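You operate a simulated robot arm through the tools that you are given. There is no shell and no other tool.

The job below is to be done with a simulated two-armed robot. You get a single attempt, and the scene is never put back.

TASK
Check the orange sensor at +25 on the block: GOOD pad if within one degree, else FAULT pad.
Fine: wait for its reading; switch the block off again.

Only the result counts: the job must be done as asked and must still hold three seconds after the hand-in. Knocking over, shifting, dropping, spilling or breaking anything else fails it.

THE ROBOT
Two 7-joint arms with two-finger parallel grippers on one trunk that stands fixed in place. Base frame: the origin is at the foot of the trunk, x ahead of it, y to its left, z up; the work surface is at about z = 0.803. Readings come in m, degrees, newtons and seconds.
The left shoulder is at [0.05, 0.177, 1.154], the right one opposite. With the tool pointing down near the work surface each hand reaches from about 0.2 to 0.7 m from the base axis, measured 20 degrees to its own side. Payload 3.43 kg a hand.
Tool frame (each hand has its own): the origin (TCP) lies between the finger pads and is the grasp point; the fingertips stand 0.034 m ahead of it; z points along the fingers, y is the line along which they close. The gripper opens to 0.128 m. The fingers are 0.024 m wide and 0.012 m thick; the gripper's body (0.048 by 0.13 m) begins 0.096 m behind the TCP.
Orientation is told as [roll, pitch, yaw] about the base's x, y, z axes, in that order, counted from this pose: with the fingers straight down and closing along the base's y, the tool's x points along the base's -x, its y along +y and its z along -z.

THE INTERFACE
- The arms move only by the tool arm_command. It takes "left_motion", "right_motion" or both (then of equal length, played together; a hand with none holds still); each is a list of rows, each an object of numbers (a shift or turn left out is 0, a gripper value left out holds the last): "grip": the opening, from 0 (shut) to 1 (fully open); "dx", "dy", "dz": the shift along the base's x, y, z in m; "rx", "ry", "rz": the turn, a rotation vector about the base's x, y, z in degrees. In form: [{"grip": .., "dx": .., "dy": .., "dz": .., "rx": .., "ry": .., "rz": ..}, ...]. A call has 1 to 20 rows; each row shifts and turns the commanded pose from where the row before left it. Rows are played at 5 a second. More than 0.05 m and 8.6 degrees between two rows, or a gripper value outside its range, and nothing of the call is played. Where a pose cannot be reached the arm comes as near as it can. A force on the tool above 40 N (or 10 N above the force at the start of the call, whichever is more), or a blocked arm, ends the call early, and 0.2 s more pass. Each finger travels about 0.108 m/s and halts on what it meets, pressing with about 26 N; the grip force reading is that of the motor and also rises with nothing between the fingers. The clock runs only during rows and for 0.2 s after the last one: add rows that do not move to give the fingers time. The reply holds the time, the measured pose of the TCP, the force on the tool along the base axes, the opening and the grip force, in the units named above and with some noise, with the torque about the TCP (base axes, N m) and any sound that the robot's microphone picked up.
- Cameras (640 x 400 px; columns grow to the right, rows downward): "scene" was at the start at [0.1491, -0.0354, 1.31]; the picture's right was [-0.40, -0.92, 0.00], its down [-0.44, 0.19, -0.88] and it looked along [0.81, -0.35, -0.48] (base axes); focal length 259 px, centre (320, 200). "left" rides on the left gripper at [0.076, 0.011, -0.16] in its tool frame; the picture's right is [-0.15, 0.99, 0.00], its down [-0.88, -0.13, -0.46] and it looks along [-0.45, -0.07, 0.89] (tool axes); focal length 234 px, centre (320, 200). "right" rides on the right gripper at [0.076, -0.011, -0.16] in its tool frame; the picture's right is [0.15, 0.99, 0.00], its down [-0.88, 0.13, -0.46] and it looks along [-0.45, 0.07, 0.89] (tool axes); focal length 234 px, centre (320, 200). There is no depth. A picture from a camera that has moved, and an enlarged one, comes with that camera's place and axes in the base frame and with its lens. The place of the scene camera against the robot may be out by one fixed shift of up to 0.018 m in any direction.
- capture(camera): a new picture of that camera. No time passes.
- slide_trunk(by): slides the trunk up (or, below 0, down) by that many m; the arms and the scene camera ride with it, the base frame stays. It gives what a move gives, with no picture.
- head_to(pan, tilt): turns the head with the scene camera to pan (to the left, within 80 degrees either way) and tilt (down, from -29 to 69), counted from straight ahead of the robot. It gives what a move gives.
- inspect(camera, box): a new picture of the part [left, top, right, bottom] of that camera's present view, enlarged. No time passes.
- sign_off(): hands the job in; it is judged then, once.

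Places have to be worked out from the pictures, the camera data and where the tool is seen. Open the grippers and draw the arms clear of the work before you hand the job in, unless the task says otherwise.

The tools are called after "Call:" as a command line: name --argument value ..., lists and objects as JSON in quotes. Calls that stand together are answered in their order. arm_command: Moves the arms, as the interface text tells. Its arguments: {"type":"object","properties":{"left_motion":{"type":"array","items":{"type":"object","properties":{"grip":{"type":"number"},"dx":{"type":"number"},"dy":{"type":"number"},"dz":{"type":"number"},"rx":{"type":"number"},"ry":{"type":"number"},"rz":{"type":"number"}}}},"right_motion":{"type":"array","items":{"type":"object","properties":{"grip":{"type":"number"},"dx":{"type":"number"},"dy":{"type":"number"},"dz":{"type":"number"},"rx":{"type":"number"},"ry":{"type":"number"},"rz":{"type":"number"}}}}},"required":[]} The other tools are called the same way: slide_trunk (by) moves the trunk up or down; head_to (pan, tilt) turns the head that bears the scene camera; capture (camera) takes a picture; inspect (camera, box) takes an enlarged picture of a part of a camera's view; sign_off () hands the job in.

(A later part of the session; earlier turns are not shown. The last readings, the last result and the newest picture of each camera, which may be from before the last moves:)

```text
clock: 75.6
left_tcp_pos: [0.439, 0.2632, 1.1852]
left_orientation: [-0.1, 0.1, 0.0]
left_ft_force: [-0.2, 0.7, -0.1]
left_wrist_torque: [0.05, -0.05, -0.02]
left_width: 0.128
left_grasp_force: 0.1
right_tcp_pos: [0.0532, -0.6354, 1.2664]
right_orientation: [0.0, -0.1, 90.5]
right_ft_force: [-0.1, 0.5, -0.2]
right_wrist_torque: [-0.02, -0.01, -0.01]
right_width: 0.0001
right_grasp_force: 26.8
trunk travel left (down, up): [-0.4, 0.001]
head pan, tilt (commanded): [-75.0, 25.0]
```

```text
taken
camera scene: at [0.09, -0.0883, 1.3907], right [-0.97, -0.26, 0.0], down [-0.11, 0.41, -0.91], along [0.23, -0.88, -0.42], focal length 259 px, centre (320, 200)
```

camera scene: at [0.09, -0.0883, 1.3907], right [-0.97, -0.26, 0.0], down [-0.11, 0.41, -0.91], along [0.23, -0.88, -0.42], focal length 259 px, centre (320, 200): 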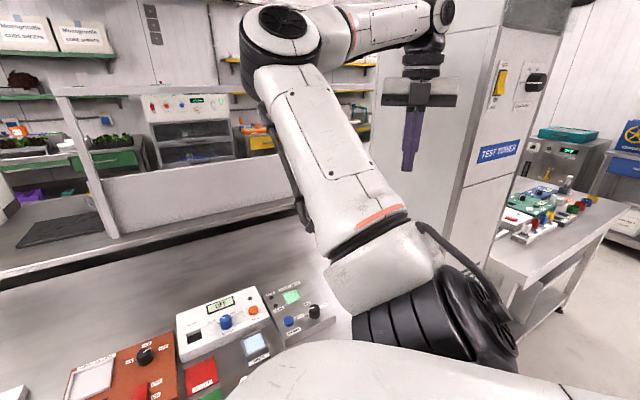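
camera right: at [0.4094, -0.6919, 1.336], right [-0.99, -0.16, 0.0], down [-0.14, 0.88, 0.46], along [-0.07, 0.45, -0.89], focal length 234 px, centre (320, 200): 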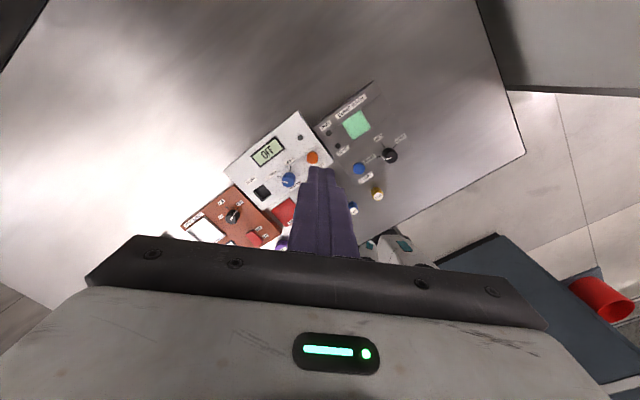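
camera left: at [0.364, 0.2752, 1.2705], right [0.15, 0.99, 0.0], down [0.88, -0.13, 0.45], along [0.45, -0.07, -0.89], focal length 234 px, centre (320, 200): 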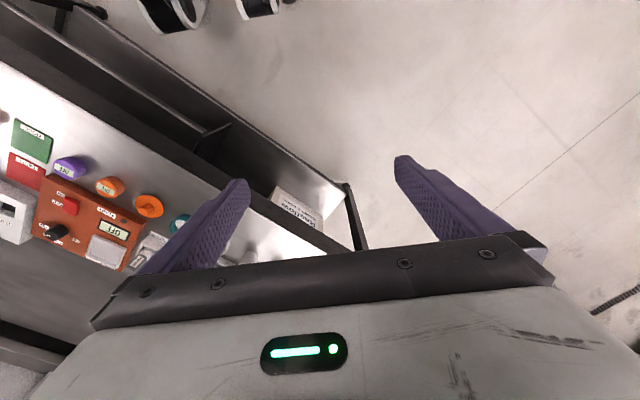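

Wrist is now above the shoulder axis with the elbow up front. Now I descend past the axis.

Call:
arm_command --right_motion '[{"dx": -0.005, "dz": -0.04}, {"dx": -0.005, "dz": -0.04}, {"dx": -0.005, "dz": -0.04}, {"dx": -0.005, "dz": -0.04}, {}]'

Call:
capture --camera "scene"

```text
clock: 76.8
left_tcp_pos: [0.4378, 0.2632, 1.1855]
left_orientation: [0.0, 0.1, 0.1]
left_ft_force: [-0.2, 0.5, 0.8]
left_wrist_torque: [-0.01, 0.02, 0.0]
left_width: 0.1278
left_grasp_force: 0.1
right_tcp_pos: [0.033, -0.6376, 1.1051]
right_orientation: [-0.1, 0.1, 90.5]
right_ft_force: [-0.4, -0.4, -0.2]
right_wrist_torque: [-0.02, 0.02, 0.05]
right_width: 0.0
right_grasp_force: 25.3
trunk travel left (down, up): [-0.4, 0.001]
head pan, tilt (commanded): [-75.0, 25.0]
```

```text
taken
camera scene: at [0.0895, -0.088, 1.3908], right [-0.97, -0.26, 0.0], down [-0.11, 0.41, -0.91], along [0.23, -0.88, -0.42], focal length 259 px, centre (320, 200)
```

scene: 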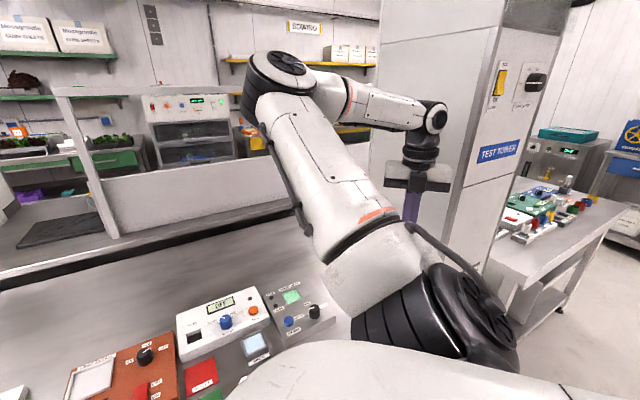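

Elbow stays up in front while the wrist lowers. Continuing the descent past the axis.

Call:
arm_command --right_motion '[{"dx": -0.004, "dz": -0.04}, {"dx": -0.004, "dz": -0.04}, {"dx": -0.004, "dz": -0.04}, {"dz": -0.035}, {}]'

Call:
capture --camera "scene"

```text
clock: 78.0
left_tcp_pos: [0.4394, 0.2636, 1.1858]
left_orientation: [0.0, 0.2, 0.0]
left_ft_force: [-0.1, -0.5, 0.0]
left_wrist_torque: [0.02, -0.03, 0.0]
left_width: 0.1282
left_grasp_force: 0.0
right_tcp_pos: [0.0175, -0.6367, 0.9513]
right_orientation: [0.0, -0.1, 90.4]
right_ft_force: [1.0, -0.9, 0.1]
right_wrist_torque: [0.02, -0.04, 0.02]
right_width: 0.0
right_grasp_force: 26.5
trunk travel left (down, up): [-0.4, 0.001]
head pan, tilt (commanded): [-75.0, 25.0]
```

```text
taken
camera scene: at [0.0895, -0.0881, 1.3908], right [-0.97, -0.26, 0.0], down [-0.11, 0.41, -0.91], along [0.23, -0.88, -0.42], focal length 259 px, centre (320, 200)
```

scene: 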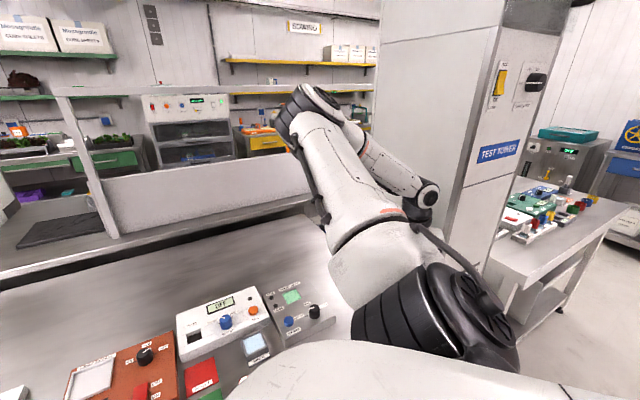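

The wrist is now below the shoulder axis with the elbow above. Now I bring the hand forward slowly so the elbow swings over to the outer side.

Call:
arm_command --right_motion '[{"dx": 0.02, "dz": -0.01}, {"dx": 0.02}, {"dx": 0.02}, {"dx": 0.02}, {"dx": 0.02}, {}]'

Call:
capture --camera "scene"

```text
clock: 79.4
left_tcp_pos: [0.4387, 0.264, 1.1866]
left_orientation: [-0.1, -0.1, 0.1]
left_ft_force: [0.3, 0.2, -0.6]
left_wrist_torque: [-0.04, 0.01, 0.0]
left_width: 0.128
left_grasp_force: 0.0
right_tcp_pos: [0.1193, -0.6378, 0.9402]
right_orientation: [0.0, -0.1, 90.5]
right_ft_force: [0.0, -0.9, 0.1]
right_wrist_torque: [-0.03, -0.01, 0.0]
right_width: 0.0
right_grasp_force: 25.8
trunk travel left (down, up): [-0.4, 0.001]
head pan, tilt (commanded): [-75.0, 25.0]
```

```text
taken
camera scene: at [0.0893, -0.0883, 1.3908], right [-0.97, -0.26, 0.0], down [-0.11, 0.41, -0.91], along [0.23, -0.88, -0.42], focal length 259 px, centre (320, 200)
```

scene: 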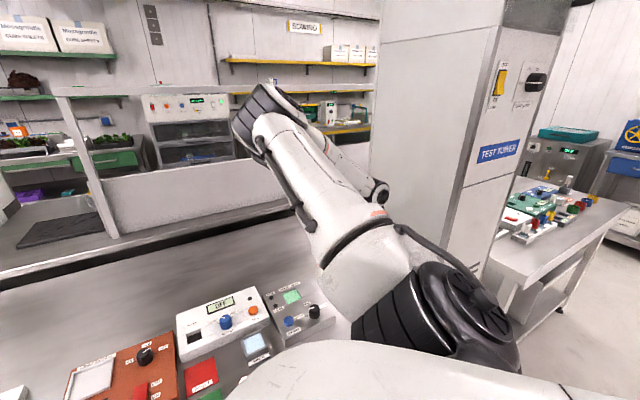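

The elbow axis has rolled markedly — the elbow is now above the arm line. I'll continue forward toward the work area.

Call:
arm_command --right_motion '[{"dx": 0.03, "dy": 0.01, "dz": 0.005}, {"dx": 0.03, "dy": 0.015, "dz": 0.005}, {"dx": 0.035, "dy": 0.02, "dz": 0.005}, {"dx": 0.035, "dy": 0.025, "dz": 0.005}, {"dx": 0.035, "dy": 0.025, "dz": 0.005}, {"dx": 0.035, "dy": 0.03}, {}]'

Call:
head_to --pan -55 --tilt 25

Call:
capture --camera "scene"

```text
clock: 81.0
left_tcp_pos: [0.4395, 0.2622, 1.1857]
left_orientation: [0.0, 0.1, 0.1]
left_ft_force: [-0.8, 0.0, 0.6]
left_wrist_torque: [0.0, 0.03, -0.03]
left_width: 0.128
left_grasp_force: 0.1
right_tcp_pos: [0.3196, -0.5109, 0.965]
right_orientation: [0.0, -0.1, 90.5]
right_ft_force: [-0.8, 0.0, 1.1]
right_wrist_torque: [0.03, -0.03, 0.04]
right_width: 0.0
right_grasp_force: 26.3
trunk travel left (down, up): [-0.4, 0.001]
head pan, tilt (commanded): [-75.0, 25.0]
```

```text
clock: 81.9
left_tcp_pos: [0.4396, 0.2637, 1.1851]
left_orientation: [0.1, 0.0, 0.0]
left_ft_force: [0.4, -0.1, 0.0]
left_wrist_torque: [-0.01, 0.01, -0.01]
left_width: 0.1281
left_grasp_force: 0.1
right_tcp_pos: [0.3186, -0.511, 0.9662]
right_orientation: [0.0, -0.1, 90.5]
right_ft_force: [-1.3, -0.9, 0.0]
right_wrist_torque: [-0.03, -0.03, 0.0]
right_width: 0.0
right_grasp_force: 26.0
trunk travel left (down, up): [-0.4, 0.001]
head pan, tilt (commanded): [-55.0, 25.0]
```

```text
taken
camera scene: at [0.1184, -0.0748, 1.3908], right [-0.82, -0.57, 0.0], down [-0.24, 0.35, -0.91], along [0.52, -0.74, -0.42], focal length 259 px, centre (320, 200)
```

scene: 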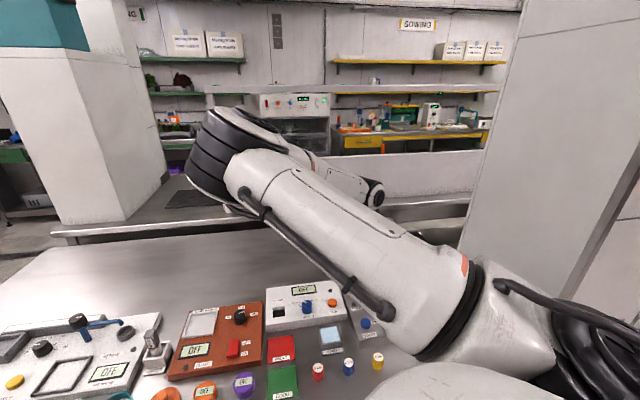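

Let me try heading toward the switch region now at z≈0.97 and see whether the limit still bites.

Call:
arm_command --right_motion '[{"dx": 0.025, "dy": 0.03}, {"dx": 0.025, "dy": 0.03}, {"dx": 0.025, "dy": 0.03}, {"dx": 0.025, "dy": 0.03}, {}]'

Call:
capture --camera "scene"

```text
clock: 83.1
left_tcp_pos: [0.4404, 0.2624, 1.1852]
left_orientation: [0.0, 0.1, 0.0]
left_ft_force: [-0.1, -0.2, -0.4]
left_wrist_torque: [0.02, 0.01, 0.01]
left_width: 0.128
left_grasp_force: 0.0
right_tcp_pos: [0.4107, -0.4025, 0.9596]
right_orientation: [0.9, -0.3, 88.6]
right_ft_force: [0.6, -0.4, 0.2]
right_wrist_torque: [-0.01, 0.01, -0.01]
right_width: 0.0
right_grasp_force: 26.2
trunk travel left (down, up): [-0.4, 0.001]
head pan, tilt (commanded): [-55.0, 25.0]
```

```text
taken
camera scene: at [0.1187, -0.0749, 1.3907], right [-0.82, -0.57, 0.0], down [-0.24, 0.35, -0.91], along [0.52, -0.74, -0.42], focal length 259 px, centre (320, 200)
```

scene: 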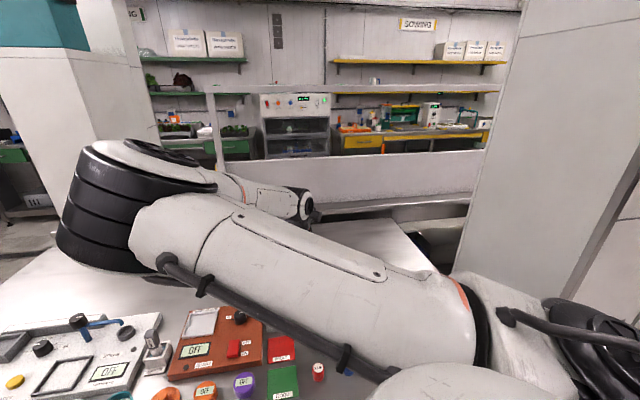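

The elbow swings inward again, though slightly rolled up. A larger, better-conditioned loop on the right side (moderately bent arm) should roll it much further; I start with yaw down to ~50 low, then go up at azimuth −38°.

Call:
arm_command --right_motion '[{"dx": -0.01, "dy": -0.01, "rz": -8}, {"rz": -8}, {"rz": -8}, {"rz": -8}, {"rz": -8}, {"dx": -0.005, "dz": 0.044}, {"dx": -0.006, "dz": 0.044}, {"dx": -0.007, "dy": 0.002, "dz": 0.044}, {"dx": -0.008, "dy": 0.002, "dz": 0.044}, {"dx": -0.01, "dy": 0.003, "dz": 0.044}, {"dx": -0.011, "dy": 0.004, "dz": 0.044}, {"dx": -0.012, "dy": 0.005, "dz": 0.044}, {"dx": -0.013, "dy": 0.006, "dz": 0.044}, {"dx": -0.014, "dy": 0.006, "dz": 0.044}, {"dx": -0.014, "dy": 0.006, "dz": 0.044}, {}]'

Call:
capture --camera "scene"

```text
clock: 86.5
left_tcp_pos: [0.4394, 0.2625, 1.1855]
left_orientation: [0.0, 0.0, 0.0]
left_ft_force: [0.9, 0.0, 0.4]
left_wrist_torque: [0.04, -0.03, 0.01]
left_width: 0.128
left_grasp_force: 0.1
right_tcp_pos: [0.3119, -0.3703, 1.4051]
right_orientation: [0.3, 0.0, 50.5]
right_ft_force: [-0.6, -0.8, 0.0]
right_wrist_torque: [0.0, -0.06, 0.0]
right_width: 0.0
right_grasp_force: 26.4
trunk travel left (down, up): [-0.4, 0.001]
head pan, tilt (commanded): [-55.0, 25.0]
```

```text
taken
camera scene: at [0.114, -0.0791, 1.3991], right [-0.85, -0.52, 0.0], down [-0.18, 0.29, -0.94], along [0.49, -0.8, -0.34], focal length 259 px, centre (320, 200)
```

scene: 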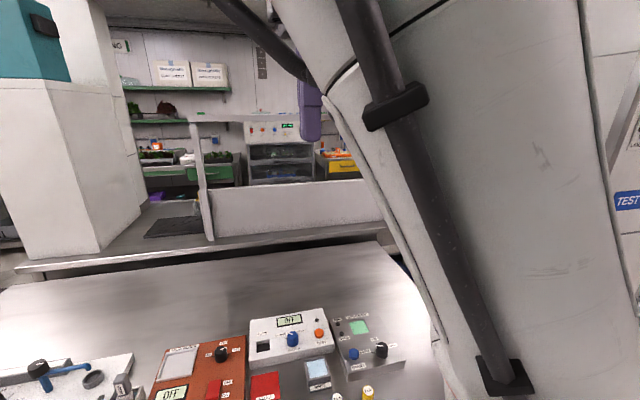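

The camera pose has shifted — the upper arm is brushing the head. I'll move the hand outward right away and check.

Call:
arm_command --right_motion '[{"dx": -0.02, "dy": -0.035}, {"dx": -0.02, "dy": -0.035}, {"dx": -0.02, "dy": -0.03, "rz": 6}, {"dx": -0.025, "dy": -0.02, "rz": 6}, {}]'

Call:
capture --camera "scene"

```text
clock: 87.7
left_tcp_pos: [0.4395, 0.2638, 1.1863]
left_orientation: [0.0, 0.1, 0.1]
left_ft_force: [-1.0, -0.1, 0.1]
left_wrist_torque: [-0.04, -0.02, -0.01]
left_width: 0.128
left_grasp_force: 0.0
right_tcp_pos: [0.2261, -0.4872, 1.4039]
right_orientation: [0.0, 0.1, 62.5]
right_ft_force: [-0.8, -0.1, 0.0]
right_wrist_torque: [0.0, 0.04, 0.03]
right_width: 0.0
right_grasp_force: 26.0
trunk travel left (down, up): [-0.4, 0.001]
head pan, tilt (commanded): [-55.0, 25.0]
```

```text
taken
camera scene: at [0.1187, -0.0744, 1.3908], right [-0.82, -0.57, 0.0], down [-0.24, 0.35, -0.91], along [0.52, -0.74, -0.42], focal length 259 px, centre (320, 200)
```

scene: 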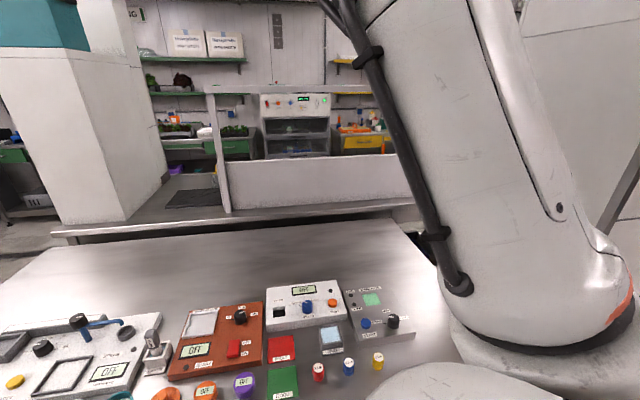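

Head is free again. Continuing the high outward leg with counter-clockwise yaw.

Call:
arm_command --right_motion '[{"dx": -0.029, "dy": -0.006, "rz": 7}, {"dx": -0.029, "dy": -0.006, "rz": 7}, {"dx": -0.029, "dy": -0.004, "rz": 7}, {"dx": -0.029, "dy": -0.002, "rz": 7}, {"dx": -0.029, "rz": 7}, {"dx": -0.029, "rz": 7}, {"dx": -0.029, "rz": 7}, {"dx": -0.029, "rz": 7}, {}]'

Call:
head_to --pan -78 --tilt 10

Call:
capture --camera "scene"

```text
clock: 89.7
left_tcp_pos: [0.4393, 0.2629, 1.1857]
left_orientation: [0.0, 0.1, 0.0]
left_ft_force: [-0.8, -0.6, 0.1]
left_wrist_torque: [0.0, 0.03, 0.01]
left_width: 0.1281
left_grasp_force: 0.0
right_tcp_pos: [-0.006, -0.506, 1.4049]
right_orientation: [0.2, -0.2, 118.5]
right_ft_force: [-0.1, 0.3, 0.5]
right_wrist_torque: [0.01, -0.01, -0.01]
right_width: 0.0
right_grasp_force: 26.2
trunk travel left (down, up): [-0.4, 0.001]
head pan, tilt (commanded): [-55.0, 25.0]
```

```text
clock: 90.5
left_tcp_pos: [0.4402, 0.2629, 1.1846]
left_orientation: [0.0, 0.1, 0.2]
left_ft_force: [0.6, 0.3, -0.2]
left_wrist_torque: [-0.01, 0.0, 0.03]
left_width: 0.1281
left_grasp_force: 0.0
right_tcp_pos: [-0.0061, -0.5062, 1.4042]
right_orientation: [0.0, -0.2, 118.5]
right_ft_force: [0.6, -0.7, 0.1]
right_wrist_torque: [-0.02, 0.0, 0.01]
right_width: 0.0
right_grasp_force: 26.1
trunk travel left (down, up): [-0.4, 0.001]
head pan, tilt (commanded): [-78.0, 10.0]
```

```text
taken
camera scene: at [0.085, -0.0903, 1.4151], right [-0.98, -0.21, 0.0], down [-0.04, 0.17, -0.98], along [0.21, -0.96, -0.17], focal length 259 px, centre (320, 200)
```

scene: 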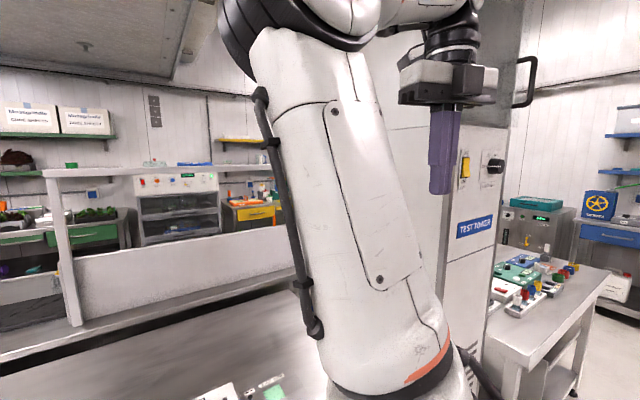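

Now the downward leg on the far right, keeping clear of the tower (y no further than −0.62).

Call:
arm_command --right_motion '[{"dx": -0.002, "dy": -0.0104, "dz": -0.042}, {"dx": -0.002, "dy": -0.0104, "dz": -0.042}, {"dx": -0.002, "dy": -0.0104, "dz": -0.042}, {"dx": -0.002, "dy": -0.0104, "dz": -0.042}, {"dx": -0.002, "dy": -0.0104, "dz": -0.042}, {"dx": -0.002, "dy": -0.0104, "dz": -0.042}, {"dx": -0.002, "dy": -0.0104, "dz": -0.042}, {"dx": -0.002, "dy": -0.0104, "dz": -0.042}, {"dx": -0.002, "dy": -0.0104, "dz": -0.042}, {"dx": -0.002, "dy": -0.0104, "dz": -0.042}, {"dz": -0.03}, {}]'

Call:
head_to --pan -75 --tilt 25

Call:
capture --camera "scene"

```text
clock: 93.1
left_tcp_pos: [0.4396, 0.2627, 1.185]
left_orientation: [-0.1, 0.2, 0.0]
left_ft_force: [0.1, -1.3, 0.3]
left_wrist_torque: [0.01, 0.0, 0.01]
left_width: 0.1281
left_grasp_force: 0.0
right_tcp_pos: [-0.0297, -0.6094, 0.9569]
right_orientation: [0.0, 0.0, 118.5]
right_ft_force: [-0.6, 0.4, -1.0]
right_wrist_torque: [0.0, 0.04, 0.05]
right_width: 0.0
right_grasp_force: 26.4
trunk travel left (down, up): [-0.4, 0.001]
head pan, tilt (commanded): [-78.0, 10.0]
```

```text
clock: 93.9
left_tcp_pos: [0.4396, 0.263, 1.1867]
left_orientation: [0.1, 0.0, 0.1]
left_ft_force: [0.5, -0.2, 0.2]
left_wrist_torque: [0.01, -0.02, 0.02]
left_width: 0.1279
left_grasp_force: 0.1
right_tcp_pos: [-0.029, -0.6088, 0.9572]
right_orientation: [0.0, -0.1, 118.5]
right_ft_force: [0.8, 0.1, -0.8]
right_wrist_torque: [-0.04, 0.03, 0.03]
right_width: 0.0
right_grasp_force: 25.8
trunk travel left (down, up): [-0.4, 0.001]
head pan, tilt (commanded): [-75.0, 25.0]
```

```text
taken
camera scene: at [0.0894, -0.0882, 1.3908], right [-0.97, -0.26, 0.0], down [-0.11, 0.41, -0.91], along [0.23, -0.88, -0.42], focal length 259 px, centre (320, 200)
```

scene: 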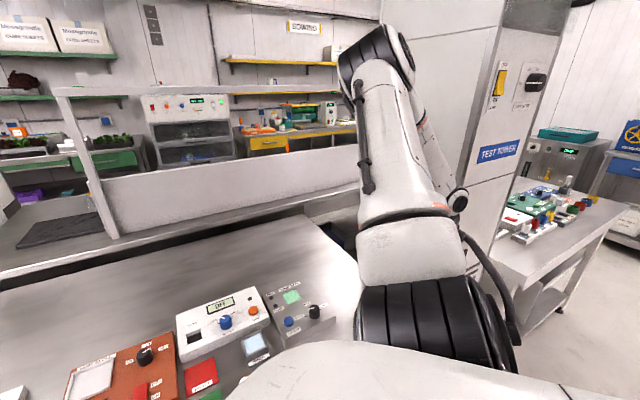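

Excellent — the elbow is now up, with the elbow axis horizontal. I'll bring the hand forward low along an arc keeping the yaw.

Call:
arm_command --right_motion '[{"dx": 0.045, "dy": -0.004}, {"dx": 0.045, "dy": -0.004}, {"dx": 0.045, "dy": -0.004}, {"dx": 0.045, "dy": 0.01}, {"dx": 0.045, "dy": 0.01}, {"dx": 0.045, "dy": 0.01}, {}]'

Call:
capture --camera "scene"

```text
clock: 95.5
left_tcp_pos: [0.4381, 0.2634, 1.1864]
left_orientation: [0.1, 0.0, 0.2]
left_ft_force: [0.3, 0.0, 0.6]
left_wrist_torque: [-0.03, 0.01, -0.01]
left_width: 0.128
left_grasp_force: 0.0
right_tcp_pos: [0.2418, -0.5928, 0.9555]
right_orientation: [-0.1, 0.0, 118.6]
right_ft_force: [0.0, -0.2, -0.4]
right_wrist_torque: [-0.03, 0.03, 0.03]
right_width: 0.0004
right_grasp_force: 26.2
trunk travel left (down, up): [-0.4, 0.001]
head pan, tilt (commanded): [-75.0, 25.0]
```

```text
taken
camera scene: at [0.0891, -0.0885, 1.3908], right [-0.97, -0.26, 0.0], down [-0.11, 0.41, -0.91], along [0.23, -0.88, -0.42], focal length 259 px, centre (320, 200)
```

scene: 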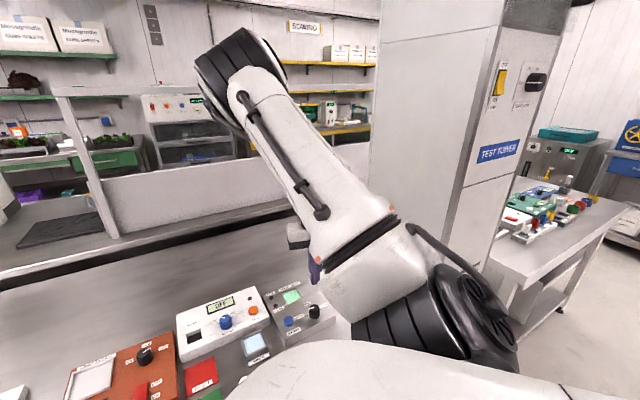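

Elbow stays up. Continuing forward.

Call:
arm_command --right_motion '[{"dx": 0.036, "dy": 0.025}, {"dx": 0.036, "dy": 0.025}, {"dx": 0.036, "dy": 0.025}, {"dx": 0.026, "dy": 0.032}, {"dx": 0.026, "dy": 0.032}, {"dx": 0.026, "dy": 0.032}, {}]'

Call:
head_to --pan -50 --tilt 25

Call:
capture --camera "scene"

```text
clock: 97.1
left_tcp_pos: [0.4393, 0.2632, 1.1857]
left_orientation: [0.0, 0.0, 0.1]
left_ft_force: [0.2, 0.4, 0.2]
left_wrist_torque: [0.01, -0.02, -0.04]
left_width: 0.1283
left_grasp_force: 0.2
right_tcp_pos: [0.4291, -0.4206, 0.9555]
right_orientation: [0.1, -0.1, 118.5]
right_ft_force: [0.2, 0.2, 0.2]
right_wrist_torque: [0.05, -0.01, 0.0]
right_width: 0.0
right_grasp_force: 26.1
trunk travel left (down, up): [-0.4, 0.001]
head pan, tilt (commanded): [-75.0, 25.0]
```

```text
clock: 98.0
left_tcp_pos: [0.4395, 0.2633, 1.1853]
left_orientation: [0.0, 0.1, 0.0]
left_ft_force: [-0.8, -0.7, 0.2]
left_wrist_torque: [0.01, -0.01, -0.01]
left_width: 0.1279
left_grasp_force: 0.1
right_tcp_pos: [0.4292, -0.42, 0.9573]
right_orientation: [0.0, -0.2, 118.4]
right_ft_force: [-0.5, 0.3, -0.1]
right_wrist_torque: [0.03, 0.02, -0.04]
right_width: 0.0
right_grasp_force: 25.6
trunk travel left (down, up): [-0.4, 0.001]
head pan, tilt (commanded): [-50.0, 25.0]
```

```text
taken
camera scene: at [0.1248, -0.0699, 1.3908], right [-0.77, -0.64, 0.0], down [-0.27, 0.32, -0.91], along [0.58, -0.69, -0.42], focal length 259 px, centre (320, 200)
```

scene: 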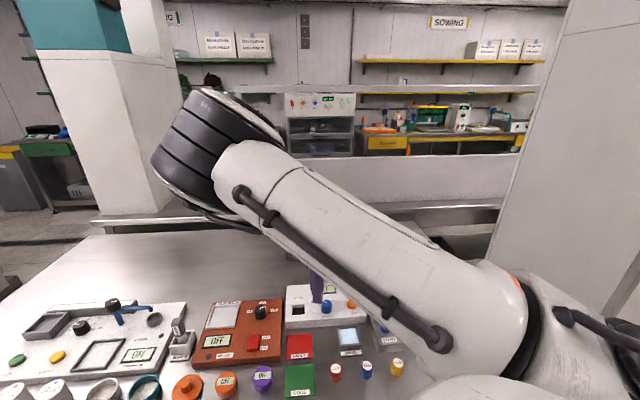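

Elbow is now rolled well up. Let me try to go to above the switch's ON end (0.514,−0.282).

Call:
arm_command --right_motion '[{"dx": 0.017, "dy": 0.0276}, {"dx": 0.017, "dy": 0.0276}, {"dx": 0.017, "dy": 0.0276}, {"dx": 0.017, "dy": 0.0276}, {"dx": 0.017, "dy": 0.0276}, {}]'

Call:
capture --camera "scene"

```text
clock: 99.4
left_tcp_pos: [0.4402, 0.2637, 1.1859]
left_orientation: [0.1, 0.0, 0.1]
left_ft_force: [0.0, -0.3, 0.0]
left_wrist_torque: [-0.02, -0.01, -0.01]
left_width: 0.1283
left_grasp_force: 0.1
right_tcp_pos: [0.5063, -0.3007, 0.9483]
right_orientation: [0.5, -1.5, 115.6]
right_ft_force: [0.2, -0.6, 0.9]
right_wrist_torque: [0.0, 0.03, -0.01]
right_width: 0.0002
right_grasp_force: 25.9
trunk travel left (down, up): [-0.4, 0.001]
head pan, tilt (commanded): [-50.0, 25.0]
```

```text
taken
camera scene: at [0.1248, -0.0701, 1.3908], right [-0.77, -0.64, 0.0], down [-0.27, 0.32, -0.91], along [0.58, -0.69, -0.42], focal length 259 px, centre (320, 200)
```

scene: 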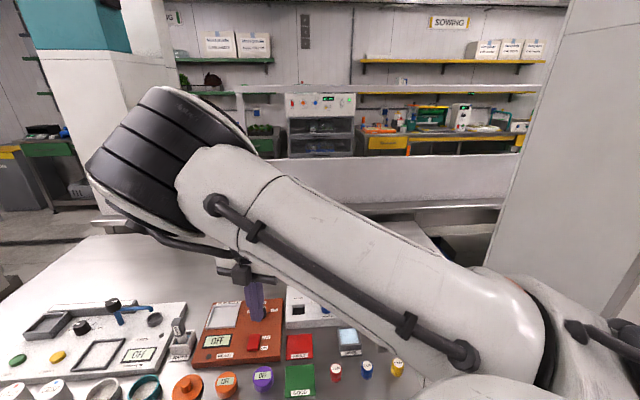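

Nearly there but it lags at the end, so the limit is close. I'll do one more, lower loop (elbow clear of the head): back out to azimuth −45°, up to z≈1.28, outward, down and forward again.

Call:
arm_command --right_motion '[{"dx": -0.025, "dy": -0.0303, "rz": -8}, {"dx": -0.025, "dy": -0.0303, "rz": -8}, {"dx": -0.025, "dy": -0.0303, "rz": -8}, {"dx": -0.025, "dy": -0.0303, "rz": -8}, {"dx": -0.025, "dy": -0.0303, "rz": -8}, {"dx": -0.025, "dy": -0.0303, "rz": -8}, {"dz": 0.0415}, {"dz": 0.0415}, {"dz": 0.0415}, {"dz": 0.0415}, {"dz": 0.0415}, {"dz": 0.0415}, {"dz": 0.0415}, {"dz": 0.0415}, {}]'

Call:
capture --camera "scene"

```text
clock: 102.6
left_tcp_pos: [0.4404, 0.2638, 1.1848]
left_orientation: [0.0, 0.0, 0.0]
left_ft_force: [-0.4, -1.3, 0.0]
left_wrist_torque: [0.0, -0.01, 0.01]
left_width: 0.128
left_grasp_force: 0.1
right_tcp_pos: [0.3632, -0.4641, 1.2888]
right_orientation: [0.2, -0.2, 70.5]
right_ft_force: [0.4, -0.5, 0.0]
right_wrist_torque: [0.03, 0.03, -0.02]
right_width: 0.0
right_grasp_force: 25.6
trunk travel left (down, up): [-0.4, 0.001]
head pan, tilt (commanded): [-50.0, 25.0]
```

```text
taken
camera scene: at [0.1255, -0.0702, 1.3906], right [-0.77, -0.64, 0.0], down [-0.27, 0.32, -0.91], along [0.58, -0.69, -0.42], focal length 259 px, centre (320, 200)
```

scene: 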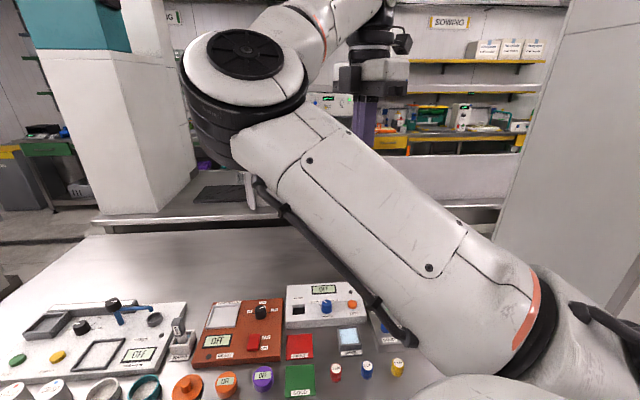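

The elbow relaxes back when raised here; it seems the arm prefers a fixed roll, so I need to carry the wrist under the shoulder axis deeper and then forward on the robot's side of the table edge. First out to the right again at this height.

Call:
arm_command --right_motion '[{"dx": -0.0367, "dy": -0.0275, "dz": 0.01, "rz": 5}, {"dx": -0.0392, "dy": -0.0228, "dz": 0.01, "rz": 5}, {"dx": -0.0416, "dy": -0.0182, "dz": 0.01, "rz": 5}, {"dx": -0.043, "dy": -0.014, "dz": 0.01, "rz": 5}, {"dx": -0.0443, "dy": -0.0097, "dz": 0.01, "rz": 5}, {"dx": -0.045, "dy": -0.0047, "dz": 0.01, "rz": 5}, {"dx": -0.0454, "dz": 0.01, "rz": 5}, {"dx": -0.045, "dy": 0.0047, "dz": 0.01, "rz": 5}, {"dx": -0.044, "dy": 0.01, "dz": 0.01, "rz": 5}, {}]'

Call:
head_to --pan -75 --tilt 25

Call:
capture --camera "scene"

```text
clock: 104.8
left_tcp_pos: [0.4393, 0.2632, 1.1857]
left_orientation: [0.0, 0.1, 0.0]
left_ft_force: [-0.3, -0.2, -1.2]
left_wrist_torque: [-0.02, 0.02, 0.0]
left_width: 0.1281
left_grasp_force: 0.1
right_tcp_pos: [-0.0215, -0.548, 1.3794]
right_orientation: [0.1, -0.2, 115.6]
right_ft_force: [-0.1, -0.8, -0.5]
right_wrist_torque: [0.02, 0.0, 0.01]
right_width: 0.0
right_grasp_force: 26.0
trunk travel left (down, up): [-0.4, 0.001]
head pan, tilt (commanded): [-50.0, 25.0]
```

```text
clock: 105.7
left_tcp_pos: [0.438, 0.2641, 1.1855]
left_orientation: [-0.1, 0.1, 0.0]
left_ft_force: [0.6, 0.7, 0.1]
left_wrist_torque: [-0.03, 0.04, 0.01]
left_width: 0.1279
left_grasp_force: 0.0
right_tcp_pos: [-0.0207, -0.5466, 1.3788]
right_orientation: [0.1, -0.1, 115.6]
right_ft_force: [-0.6, 0.2, 0.4]
right_wrist_torque: [0.03, 0.0, -0.03]
right_width: 0.0
right_grasp_force: 25.6
trunk travel left (down, up): [-0.4, 0.001]
head pan, tilt (commanded): [-75.0, 25.0]
```

```text
taken
camera scene: at [0.0895, -0.0883, 1.3908], right [-0.97, -0.26, 0.0], down [-0.11, 0.41, -0.91], along [0.24, -0.88, -0.42], focal length 259 px, centre (320, 200)
```

scene: 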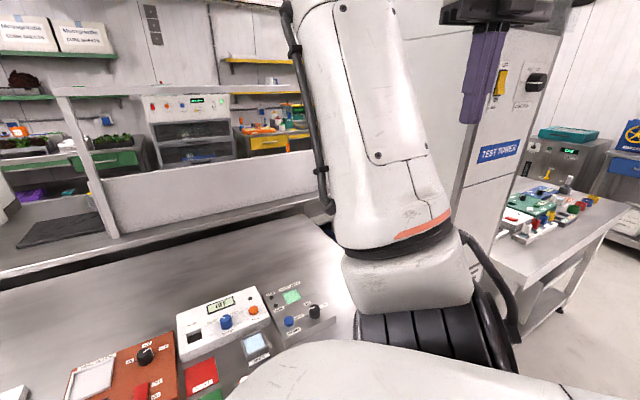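

Vertical-plane posture reached again. Now I descend past the axis and further down just outside the table edge.

Call:
arm_command --right_motion '[{"dx": -0.002, "dy": -0.004, "dz": -0.044}, {"dx": -0.002, "dy": -0.004, "dz": -0.044}, {"dx": -0.002, "dy": -0.004, "dz": -0.044}, {"dx": -0.002, "dy": -0.004, "dz": -0.044}, {"dx": -0.002, "dy": -0.004, "dz": -0.044}, {"dx": -0.002, "dy": -0.002, "dz": -0.044}, {"dx": -0.002, "dz": -0.044}, {"dx": -0.002, "dz": -0.044}, {"dx": -0.002, "dz": -0.044}, {"dy": 0.005, "dz": -0.03}, {}]'

Call:
capture --camera "scene"

Call:
capture --camera "right"

```text
clock: 108.1
left_tcp_pos: [0.4389, 0.2624, 1.187]
left_orientation: [0.0, 0.0, 0.0]
left_ft_force: [0.1, -1.0, 0.2]
left_wrist_torque: [-0.03, -0.02, 0.04]
left_width: 0.1279
left_grasp_force: 0.1
right_tcp_pos: [-0.0367, -0.5635, 0.9518]
right_orientation: [0.1, -0.1, 115.5]
right_ft_force: [0.4, 0.1, 0.4]
right_wrist_torque: [0.02, -0.01, 0.02]
right_width: 0.0
right_grasp_force: 26.0
trunk travel left (down, up): [-0.4, 0.001]
head pan, tilt (commanded): [-75.0, 25.0]
```

```text
taken
camera scene: at [0.0896, -0.0881, 1.3908], right [-0.97, -0.26, 0.0], down [-0.11, 0.41, -0.91], along [0.23, -0.88, -0.42], focal length 259 px, centre (320, 200)
```

scene: 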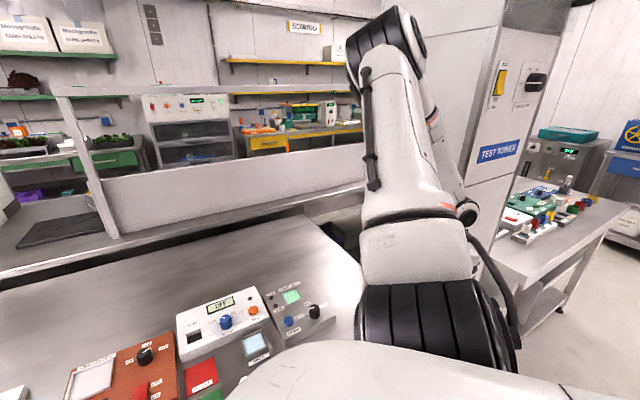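

```text
taken
camera right: at [0.0052, -0.6276, 1.1112], right [-0.83, -0.56, 0.0], down [-0.5, 0.74, 0.46], along [-0.26, 0.38, -0.89], focal length 234 px, centre (320, 200)
```

right: 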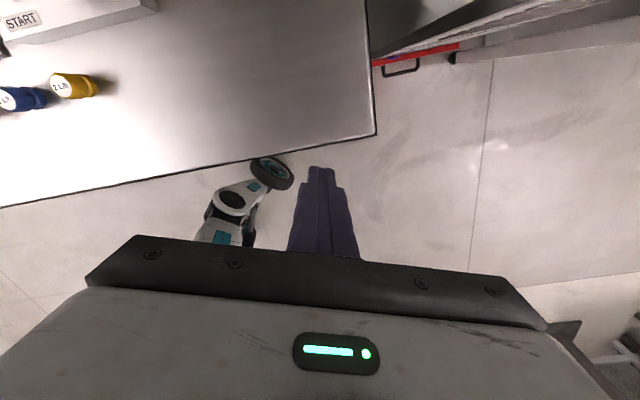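

Finger is off the table's corner with the elbow straight up. Next: lower and inward, on the robot's side of the table edge.

Call:
arm_command --right_motion '[{"dx": 0.004, "dy": 0.02, "dz": -0.03}, {"dx": 0.004, "dy": 0.02, "dz": -0.03}, {"dx": 0.004, "dy": 0.02, "dz": -0.03}, {"dx": 0.004, "dy": 0.02, "dz": -0.03}, {"dx": 0.004, "dy": 0.02, "dz": -0.02}, {}]'

Call:
capture --camera "scene"

Call:
capture --camera "right"

```text
clock: 109.5
left_tcp_pos: [0.439, 0.262, 1.1863]
left_orientation: [0.0, 0.1, 0.1]
left_ft_force: [0.7, -0.5, 0.3]
left_wrist_torque: [0.05, -0.01, -0.02]
left_width: 0.1277
left_grasp_force: 0.0
right_tcp_pos: [-0.0188, -0.4635, 0.8144]
right_orientation: [0.1, -0.2, 115.4]
right_ft_force: [-0.7, -0.6, 0.2]
right_wrist_torque: [-0.02, 0.01, 0.0]
right_width: 0.0
right_grasp_force: 26.2
trunk travel left (down, up): [-0.4, 0.001]
head pan, tilt (commanded): [-75.0, 25.0]
```

```text
taken
camera scene: at [0.0895, -0.0882, 1.3908], right [-0.97, -0.26, 0.0], down [-0.11, 0.41, -0.91], along [0.23, -0.88, -0.42], focal length 259 px, centre (320, 200)
```

scene: 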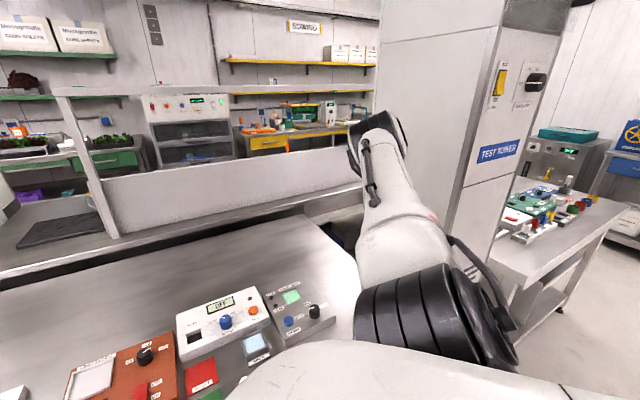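

```text
taken
camera right: at [0.0231, -0.5273, 0.973], right [-0.83, -0.56, 0.0], down [-0.5, 0.74, 0.46], along [-0.26, 0.38, -0.89], focal length 234 px, centre (320, 200)
```

right: 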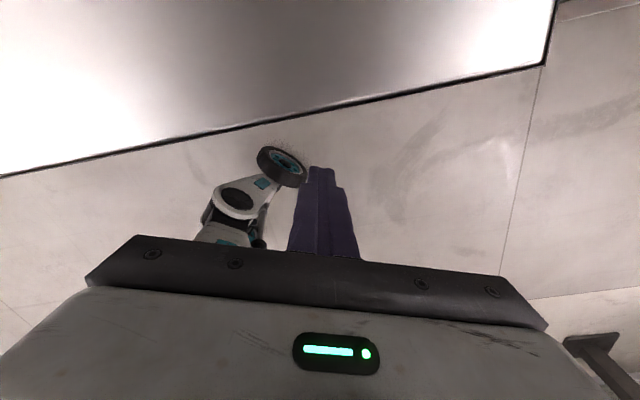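

Wrist is ~0.22 below the shoulder axis. Now forward along the robot's side of the table edge so the elbow goes over to the outer/back side.

Call:
arm_command --right_motion '[{"dx": 0.02, "dy": 0.0187, "dz": 0.003}, {"dx": 0.02, "dy": 0.0187, "dz": 0.003}, {"dx": 0.02, "dy": 0.0187, "dz": 0.003}, {"dx": 0.02, "dy": 0.0187, "dz": 0.003}, {"dx": 0.02, "dy": 0.0187, "dz": 0.003}, {}]'

Call:
capture --camera "scene"

Call:
capture --camera "right"

```text
clock: 110.9
left_tcp_pos: [0.4394, 0.2631, 1.186]
left_orientation: [0.0, 0.0, 0.0]
left_ft_force: [-0.2, -0.5, 0.5]
left_wrist_torque: [-0.04, 0.03, -0.03]
left_width: 0.1281
left_grasp_force: 0.1
right_tcp_pos: [0.0859, -0.3793, 0.8159]
right_orientation: [0.0, -0.1, 115.5]
right_ft_force: [-0.4, 0.0, 0.0]
right_wrist_torque: [-0.05, -0.01, 0.01]
right_width: 0.0001
right_grasp_force: 25.7
right hand out of reach, approached as far as the arm can: row 5
trunk travel left (down, up): [-0.4, 0.001]
head pan, tilt (commanded): [-75.0, 25.0]
```

```text
taken
camera scene: at [0.0898, -0.0881, 1.3907], right [-0.97, -0.26, 0.0], down [-0.11, 0.41, -0.91], along [0.23, -0.88, -0.42], focal length 259 px, centre (320, 200)
```

scene: 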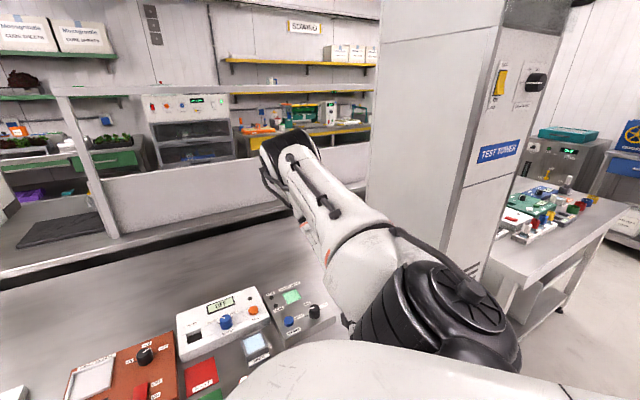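

```text
taken
camera right: at [0.128, -0.4428, 0.9745], right [-0.83, -0.56, 0.0], down [-0.5, 0.74, 0.46], along [-0.26, 0.38, -0.89], focal length 234 px, centre (320, 200)
```

right: 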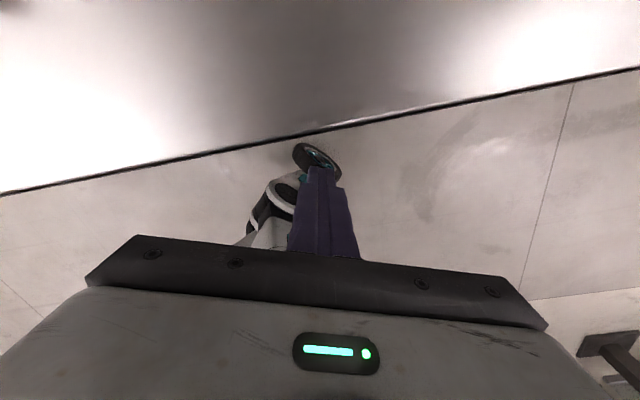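

The arm keeps falling back to its preferred elbow-in posture. New plan: work within it by tilting the tool back (fingers pointing toward the robot), so the wrist stays in its reachable zone while the fingertips reach the closer spots; gripping with the tilt axis along the closing line keeps the sensor upright. First raise clear and return to the front.

Call:
arm_command --right_motion '[{"dz": 0.044}, {"dz": 0.044}, {"dz": 0.044}, {"dz": 0.044}, {"dz": 0.03}, {"dx": 0.035, "dy": -0.012, "dz": 0.005}, {"dx": 0.035, "dy": -0.012}, {"dx": 0.04, "dy": -0.012}, {"dx": 0.04, "dy": -0.012}, {"dx": 0.04, "dy": -0.012}, {"dx": 0.04, "dy": -0.01}, {"dx": 0.04}, {"dx": 0.04}, {}]'

Call:
head_to --pan -35 --tilt 30

Call:
capture --camera "scene"

```text
clock: 113.9
left_tcp_pos: [0.4398, 0.2627, 1.1865]
left_orientation: [0.0, 0.1, 0.1]
left_ft_force: [-0.5, -0.4, 0.0]
left_wrist_torque: [0.01, 0.02, -0.02]
left_width: 0.128
left_grasp_force: 0.1
right_tcp_pos: [0.2954, -0.5103, 0.9305]
right_orientation: [0.1, -0.2, 115.6]
right_ft_force: [-0.3, 0.1, -0.2]
right_wrist_torque: [0.03, 0.0, 0.0]
right_width: 0.0001
right_grasp_force: 25.5
right hand out of reach, approached as far as the arm can: row 1, 2, 3, 4, 5, 11, 12, 13
trunk travel left (down, up): [-0.4, 0.001]
head pan, tilt (commanded): [-75.0, 25.0]
```

```text
clock: 115.0
left_tcp_pos: [0.4397, 0.2635, 1.1859]
left_orientation: [0.0, 0.0, 0.0]
left_ft_force: [-0.2, -0.3, -0.6]
left_wrist_torque: [-0.01, 0.03, -0.01]
left_width: 0.1281
left_grasp_force: 0.1
right_tcp_pos: [0.294, -0.5097, 0.9309]
right_orientation: [0.0, 0.0, 115.5]
right_ft_force: [1.4, -0.4, 0.4]
right_wrist_torque: [0.01, 0.0, 0.01]
right_width: 0.0
right_grasp_force: 25.5
trunk travel left (down, up): [-0.4, 0.001]
head pan, tilt (commanded): [-35.0, 30.0]
```

```text
taken
camera scene: at [0.1396, -0.0512, 1.3828], right [-0.57, -0.82, 0.0], down [-0.41, 0.29, -0.87], along [0.71, -0.5, -0.5], focal length 259 px, centre (320, 200)
```

scene: 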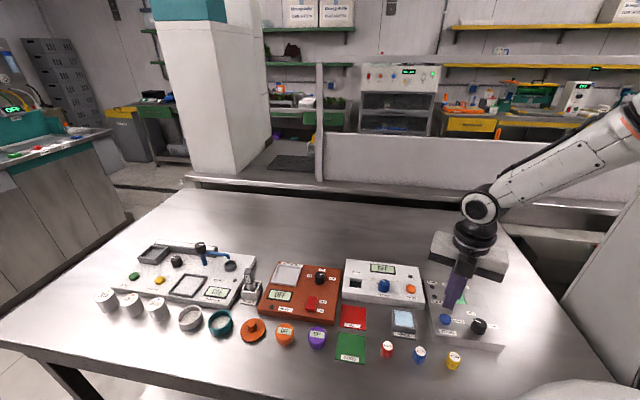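

Remarkable: raising from there left the arm with the elbow to the outer right side — the natural posture. The forward limit now is likely the last wrist joint, so I'll rotate the yaw counter-clockwise by ~67° and look.

Call:
arm_command --right_motion '[{"dz": 0.02, "rz": 8.4}, {"dz": 0.02, "rz": 8.4}, {"rz": 8.4}, {"rz": 8.4}, {"rz": 8.4}, {"rz": 8.4}, {"rz": 8.4}, {"rz": 8.4}, {}]'

Call:
capture --camera "scene"

```text
clock: 117.0
left_tcp_pos: [0.4396, 0.263, 1.1859]
left_orientation: [0.1, 0.0, 0.0]
left_ft_force: [-0.2, -0.5, 0.0]
left_wrist_torque: [0.02, -0.05, 0.0]
left_width: 0.1282
left_grasp_force: 0.1
right_tcp_pos: [0.2873, -0.4887, 0.9245]
right_orientation: [0.4, -0.2, -177.3]
right_ft_force: [0.5, 0.1, -0.5]
right_wrist_torque: [0.03, -0.02, 0.02]
right_width: 0.0
right_grasp_force: 25.9
right hand out of reach, approached as far as the arm can: row 6, 7, 8
trunk travel left (down, up): [-0.4, 0.001]
head pan, tilt (commanded): [-35.0, 30.0]
```

```text
taken
camera scene: at [0.1397, -0.0512, 1.3828], right [-0.57, -0.82, 0.0], down [-0.41, 0.29, -0.87], along [0.71, -0.5, -0.5], focal length 259 px, centre (320, 200)
```

scene: 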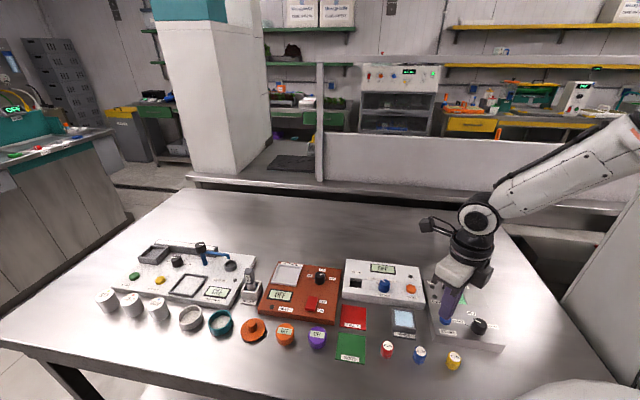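

Elbow-out posture holds, but I should stay higher over the sonic device. I'll undo part of the yaw, raise a little, and try moving inward (+y).

Call:
arm_command --right_motion '[{"dz": 0.03, "rz": -8}, {"dz": 0.03, "rz": -8}, {"dy": 0.03, "rz": -8}, {"dy": 0.03}, {"dy": 0.03}, {}]'

Call:
capture --camera "scene"

```text
clock: 118.4
left_tcp_pos: [0.4409, 0.2623, 1.1856]
left_orientation: [0.1, 0.0, 0.0]
left_ft_force: [-0.2, 0.6, 0.1]
left_wrist_torque: [0.01, 0.03, 0.01]
left_width: 0.128
left_grasp_force: 0.0
right_tcp_pos: [0.2708, -0.4218, 0.9865]
right_orientation: [-0.2, 0.0, 158.6]
right_ft_force: [-0.4, -1.0, 0.9]
right_wrist_torque: [0.01, 0.0, -0.03]
right_width: 0.0
right_grasp_force: 26.0
right hand out of reach, approached as far as the arm can: row 1, 2, 4, 5
trunk travel left (down, up): [-0.4, 0.001]
head pan, tilt (commanded): [-35.0, 30.0]
```

```text
taken
camera scene: at [0.1395, -0.0518, 1.3828], right [-0.57, -0.82, 0.0], down [-0.41, 0.29, -0.87], along [0.71, -0.5, -0.5], focal length 259 px, centre (320, 200)
```

scene: 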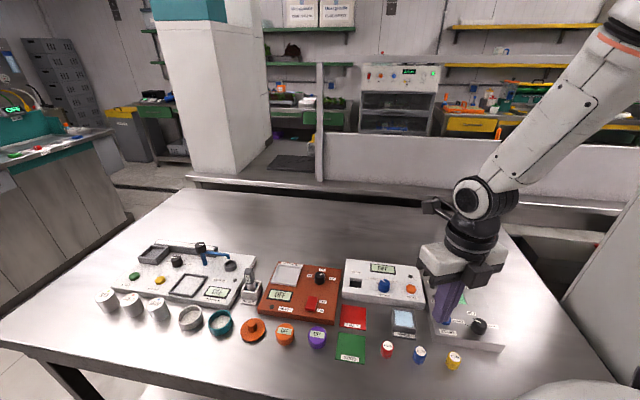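

I'll look at the shoulder and elbow to understand the posture now.

Call:
head_to --pan -75 --tilt 15

Call:
capture --camera "scene"

```text
clock: 119.4
left_tcp_pos: [0.4403, 0.2629, 1.1849]
left_orientation: [0.1, 0.0, 0.0]
left_ft_force: [-0.1, -0.2, -0.1]
left_wrist_torque: [0.04, -0.01, 0.0]
left_width: 0.128
left_grasp_force: 0.1
right_tcp_pos: [0.2723, -0.4211, 0.9875]
right_orientation: [0.0, 0.0, 158.8]
right_ft_force: [-0.1, 0.0, 0.0]
right_wrist_torque: [0.0, -0.03, -0.04]
right_width: 0.0002
right_grasp_force: 26.2
trunk travel left (down, up): [-0.4, 0.001]
head pan, tilt (commanded): [-75.0, 15.0]
```

```text
taken
camera scene: at [0.0899, -0.0895, 1.407], right [-0.97, -0.26, 0.0], down [-0.07, 0.25, -0.97], along [0.25, -0.93, -0.26], focal length 259 px, centre (320, 200)
```

scene: 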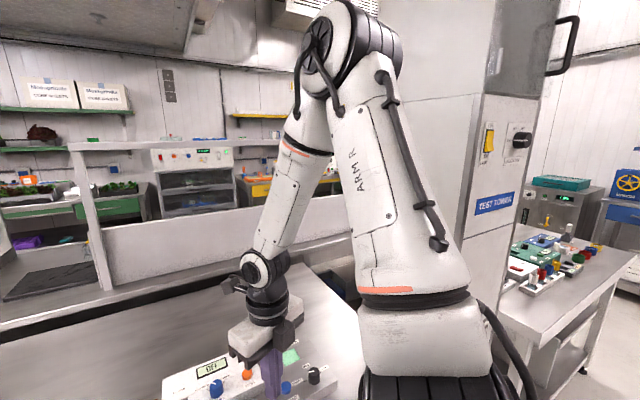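

The arm now has a natural elbow-up posture. I'll move forward toward above the switch.

Call:
arm_command --right_motion '[{"dx": 0.035, "dy": 0.02}, {"dx": 0.035, "dy": 0.02}, {"dx": 0.035, "dy": 0.02}, {"dx": 0.035, "dy": 0.02}, {}]'

Call:
head_to --pan -45 --tilt 25

Call:
capture --camera "scene"

```text
clock: 120.6
left_tcp_pos: [0.4388, 0.2628, 1.1854]
left_orientation: [0.0, 0.1, -0.1]
left_ft_force: [0.4, 0.0, -0.6]
left_wrist_torque: [-0.01, 0.01, 0.0]
left_width: 0.128
left_grasp_force: 0.0
right_tcp_pos: [0.2711, -0.4208, 0.9864]
right_orientation: [-0.1, 0.0, 158.7]
right_ft_force: [-0.5, -0.3, -0.1]
right_wrist_torque: [0.0, 0.0, -0.02]
right_width: 0.0002
right_grasp_force: 25.5
right hand out of reach, approached as far as the arm can: row 1, 2, 3, 4
trunk travel left (down, up): [-0.4, 0.001]
head pan, tilt (commanded): [-75.0, 15.0]
```

```text
clock: 121.6
left_tcp_pos: [0.4388, 0.2641, 1.1857]
left_orientation: [0.0, 0.1, 0.0]
left_ft_force: [-0.5, 0.6, 0.9]
left_wrist_torque: [-0.01, 0.0, -0.02]
left_width: 0.1279
left_grasp_force: 0.0
right_tcp_pos: [0.2723, -0.4214, 0.9867]
right_orientation: [0.1, 0.0, 158.7]
right_ft_force: [0.0, 0.0, -0.3]
right_wrist_torque: [-0.05, -0.01, -0.02]
right_width: 0.0003
right_grasp_force: 25.6
trunk travel left (down, up): [-0.4, 0.001]
head pan, tilt (commanded): [-45.0, 25.0]
```

```text
taken
camera scene: at [0.1307, -0.0645, 1.3908], right [-0.71, -0.71, 0.0], down [-0.3, 0.3, -0.91], along [0.64, -0.64, -0.42], focal length 259 px, centre (320, 200)
```

scene: 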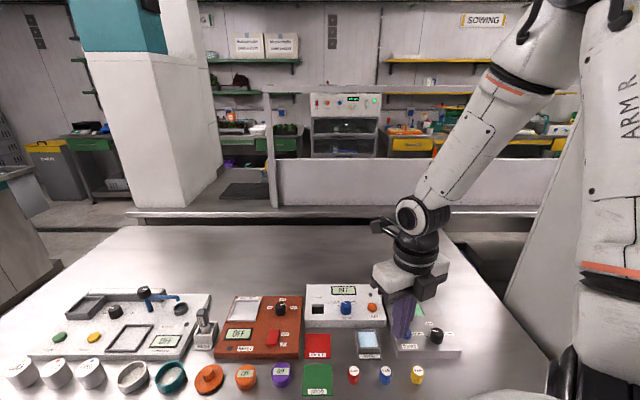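

No motion at all, so one joint is hard at a stop. I'll test turning the yaw clockwise, to see if that frees it.

Call:
arm_command --right_motion '[{"rz": -8}, {"rz": -8}, {"rz": -8}, {"rz": -8}, {"dx": 0.02, "dy": 0.01}, {"dx": 0.02, "dy": 0.01}, {}]'

Call:
capture --camera "scene"

```text
clock: 123.2
left_tcp_pos: [0.4388, 0.264, 1.1856]
left_orientation: [-0.1, 0.1, 0.0]
left_ft_force: [-0.6, 0.1, 0.5]
left_wrist_torque: [-0.04, -0.01, 0.01]
left_width: 0.1282
left_grasp_force: 0.0
right_tcp_pos: [0.2804, -0.4222, 0.9887]
right_orientation: [0.1, -0.1, 126.7]
right_ft_force: [-0.6, 0.1, 0.1]
right_wrist_torque: [-0.02, 0.03, 0.0]
right_width: 0.0
right_grasp_force: 26.0
right hand out of reach, approached as far as the arm can: row 5, 6
trunk travel left (down, up): [-0.4, 0.001]
head pan, tilt (commanded): [-45.0, 25.0]
```

```text
taken
camera scene: at [0.1308, -0.0644, 1.3908], right [-0.71, -0.71, 0.0], down [-0.3, 0.3, -0.91], along [0.64, -0.64, -0.42], focal length 259 px, centre (320, 200)
```

scene: 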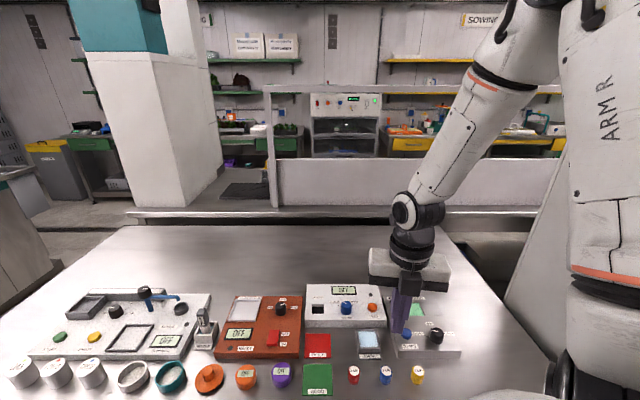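

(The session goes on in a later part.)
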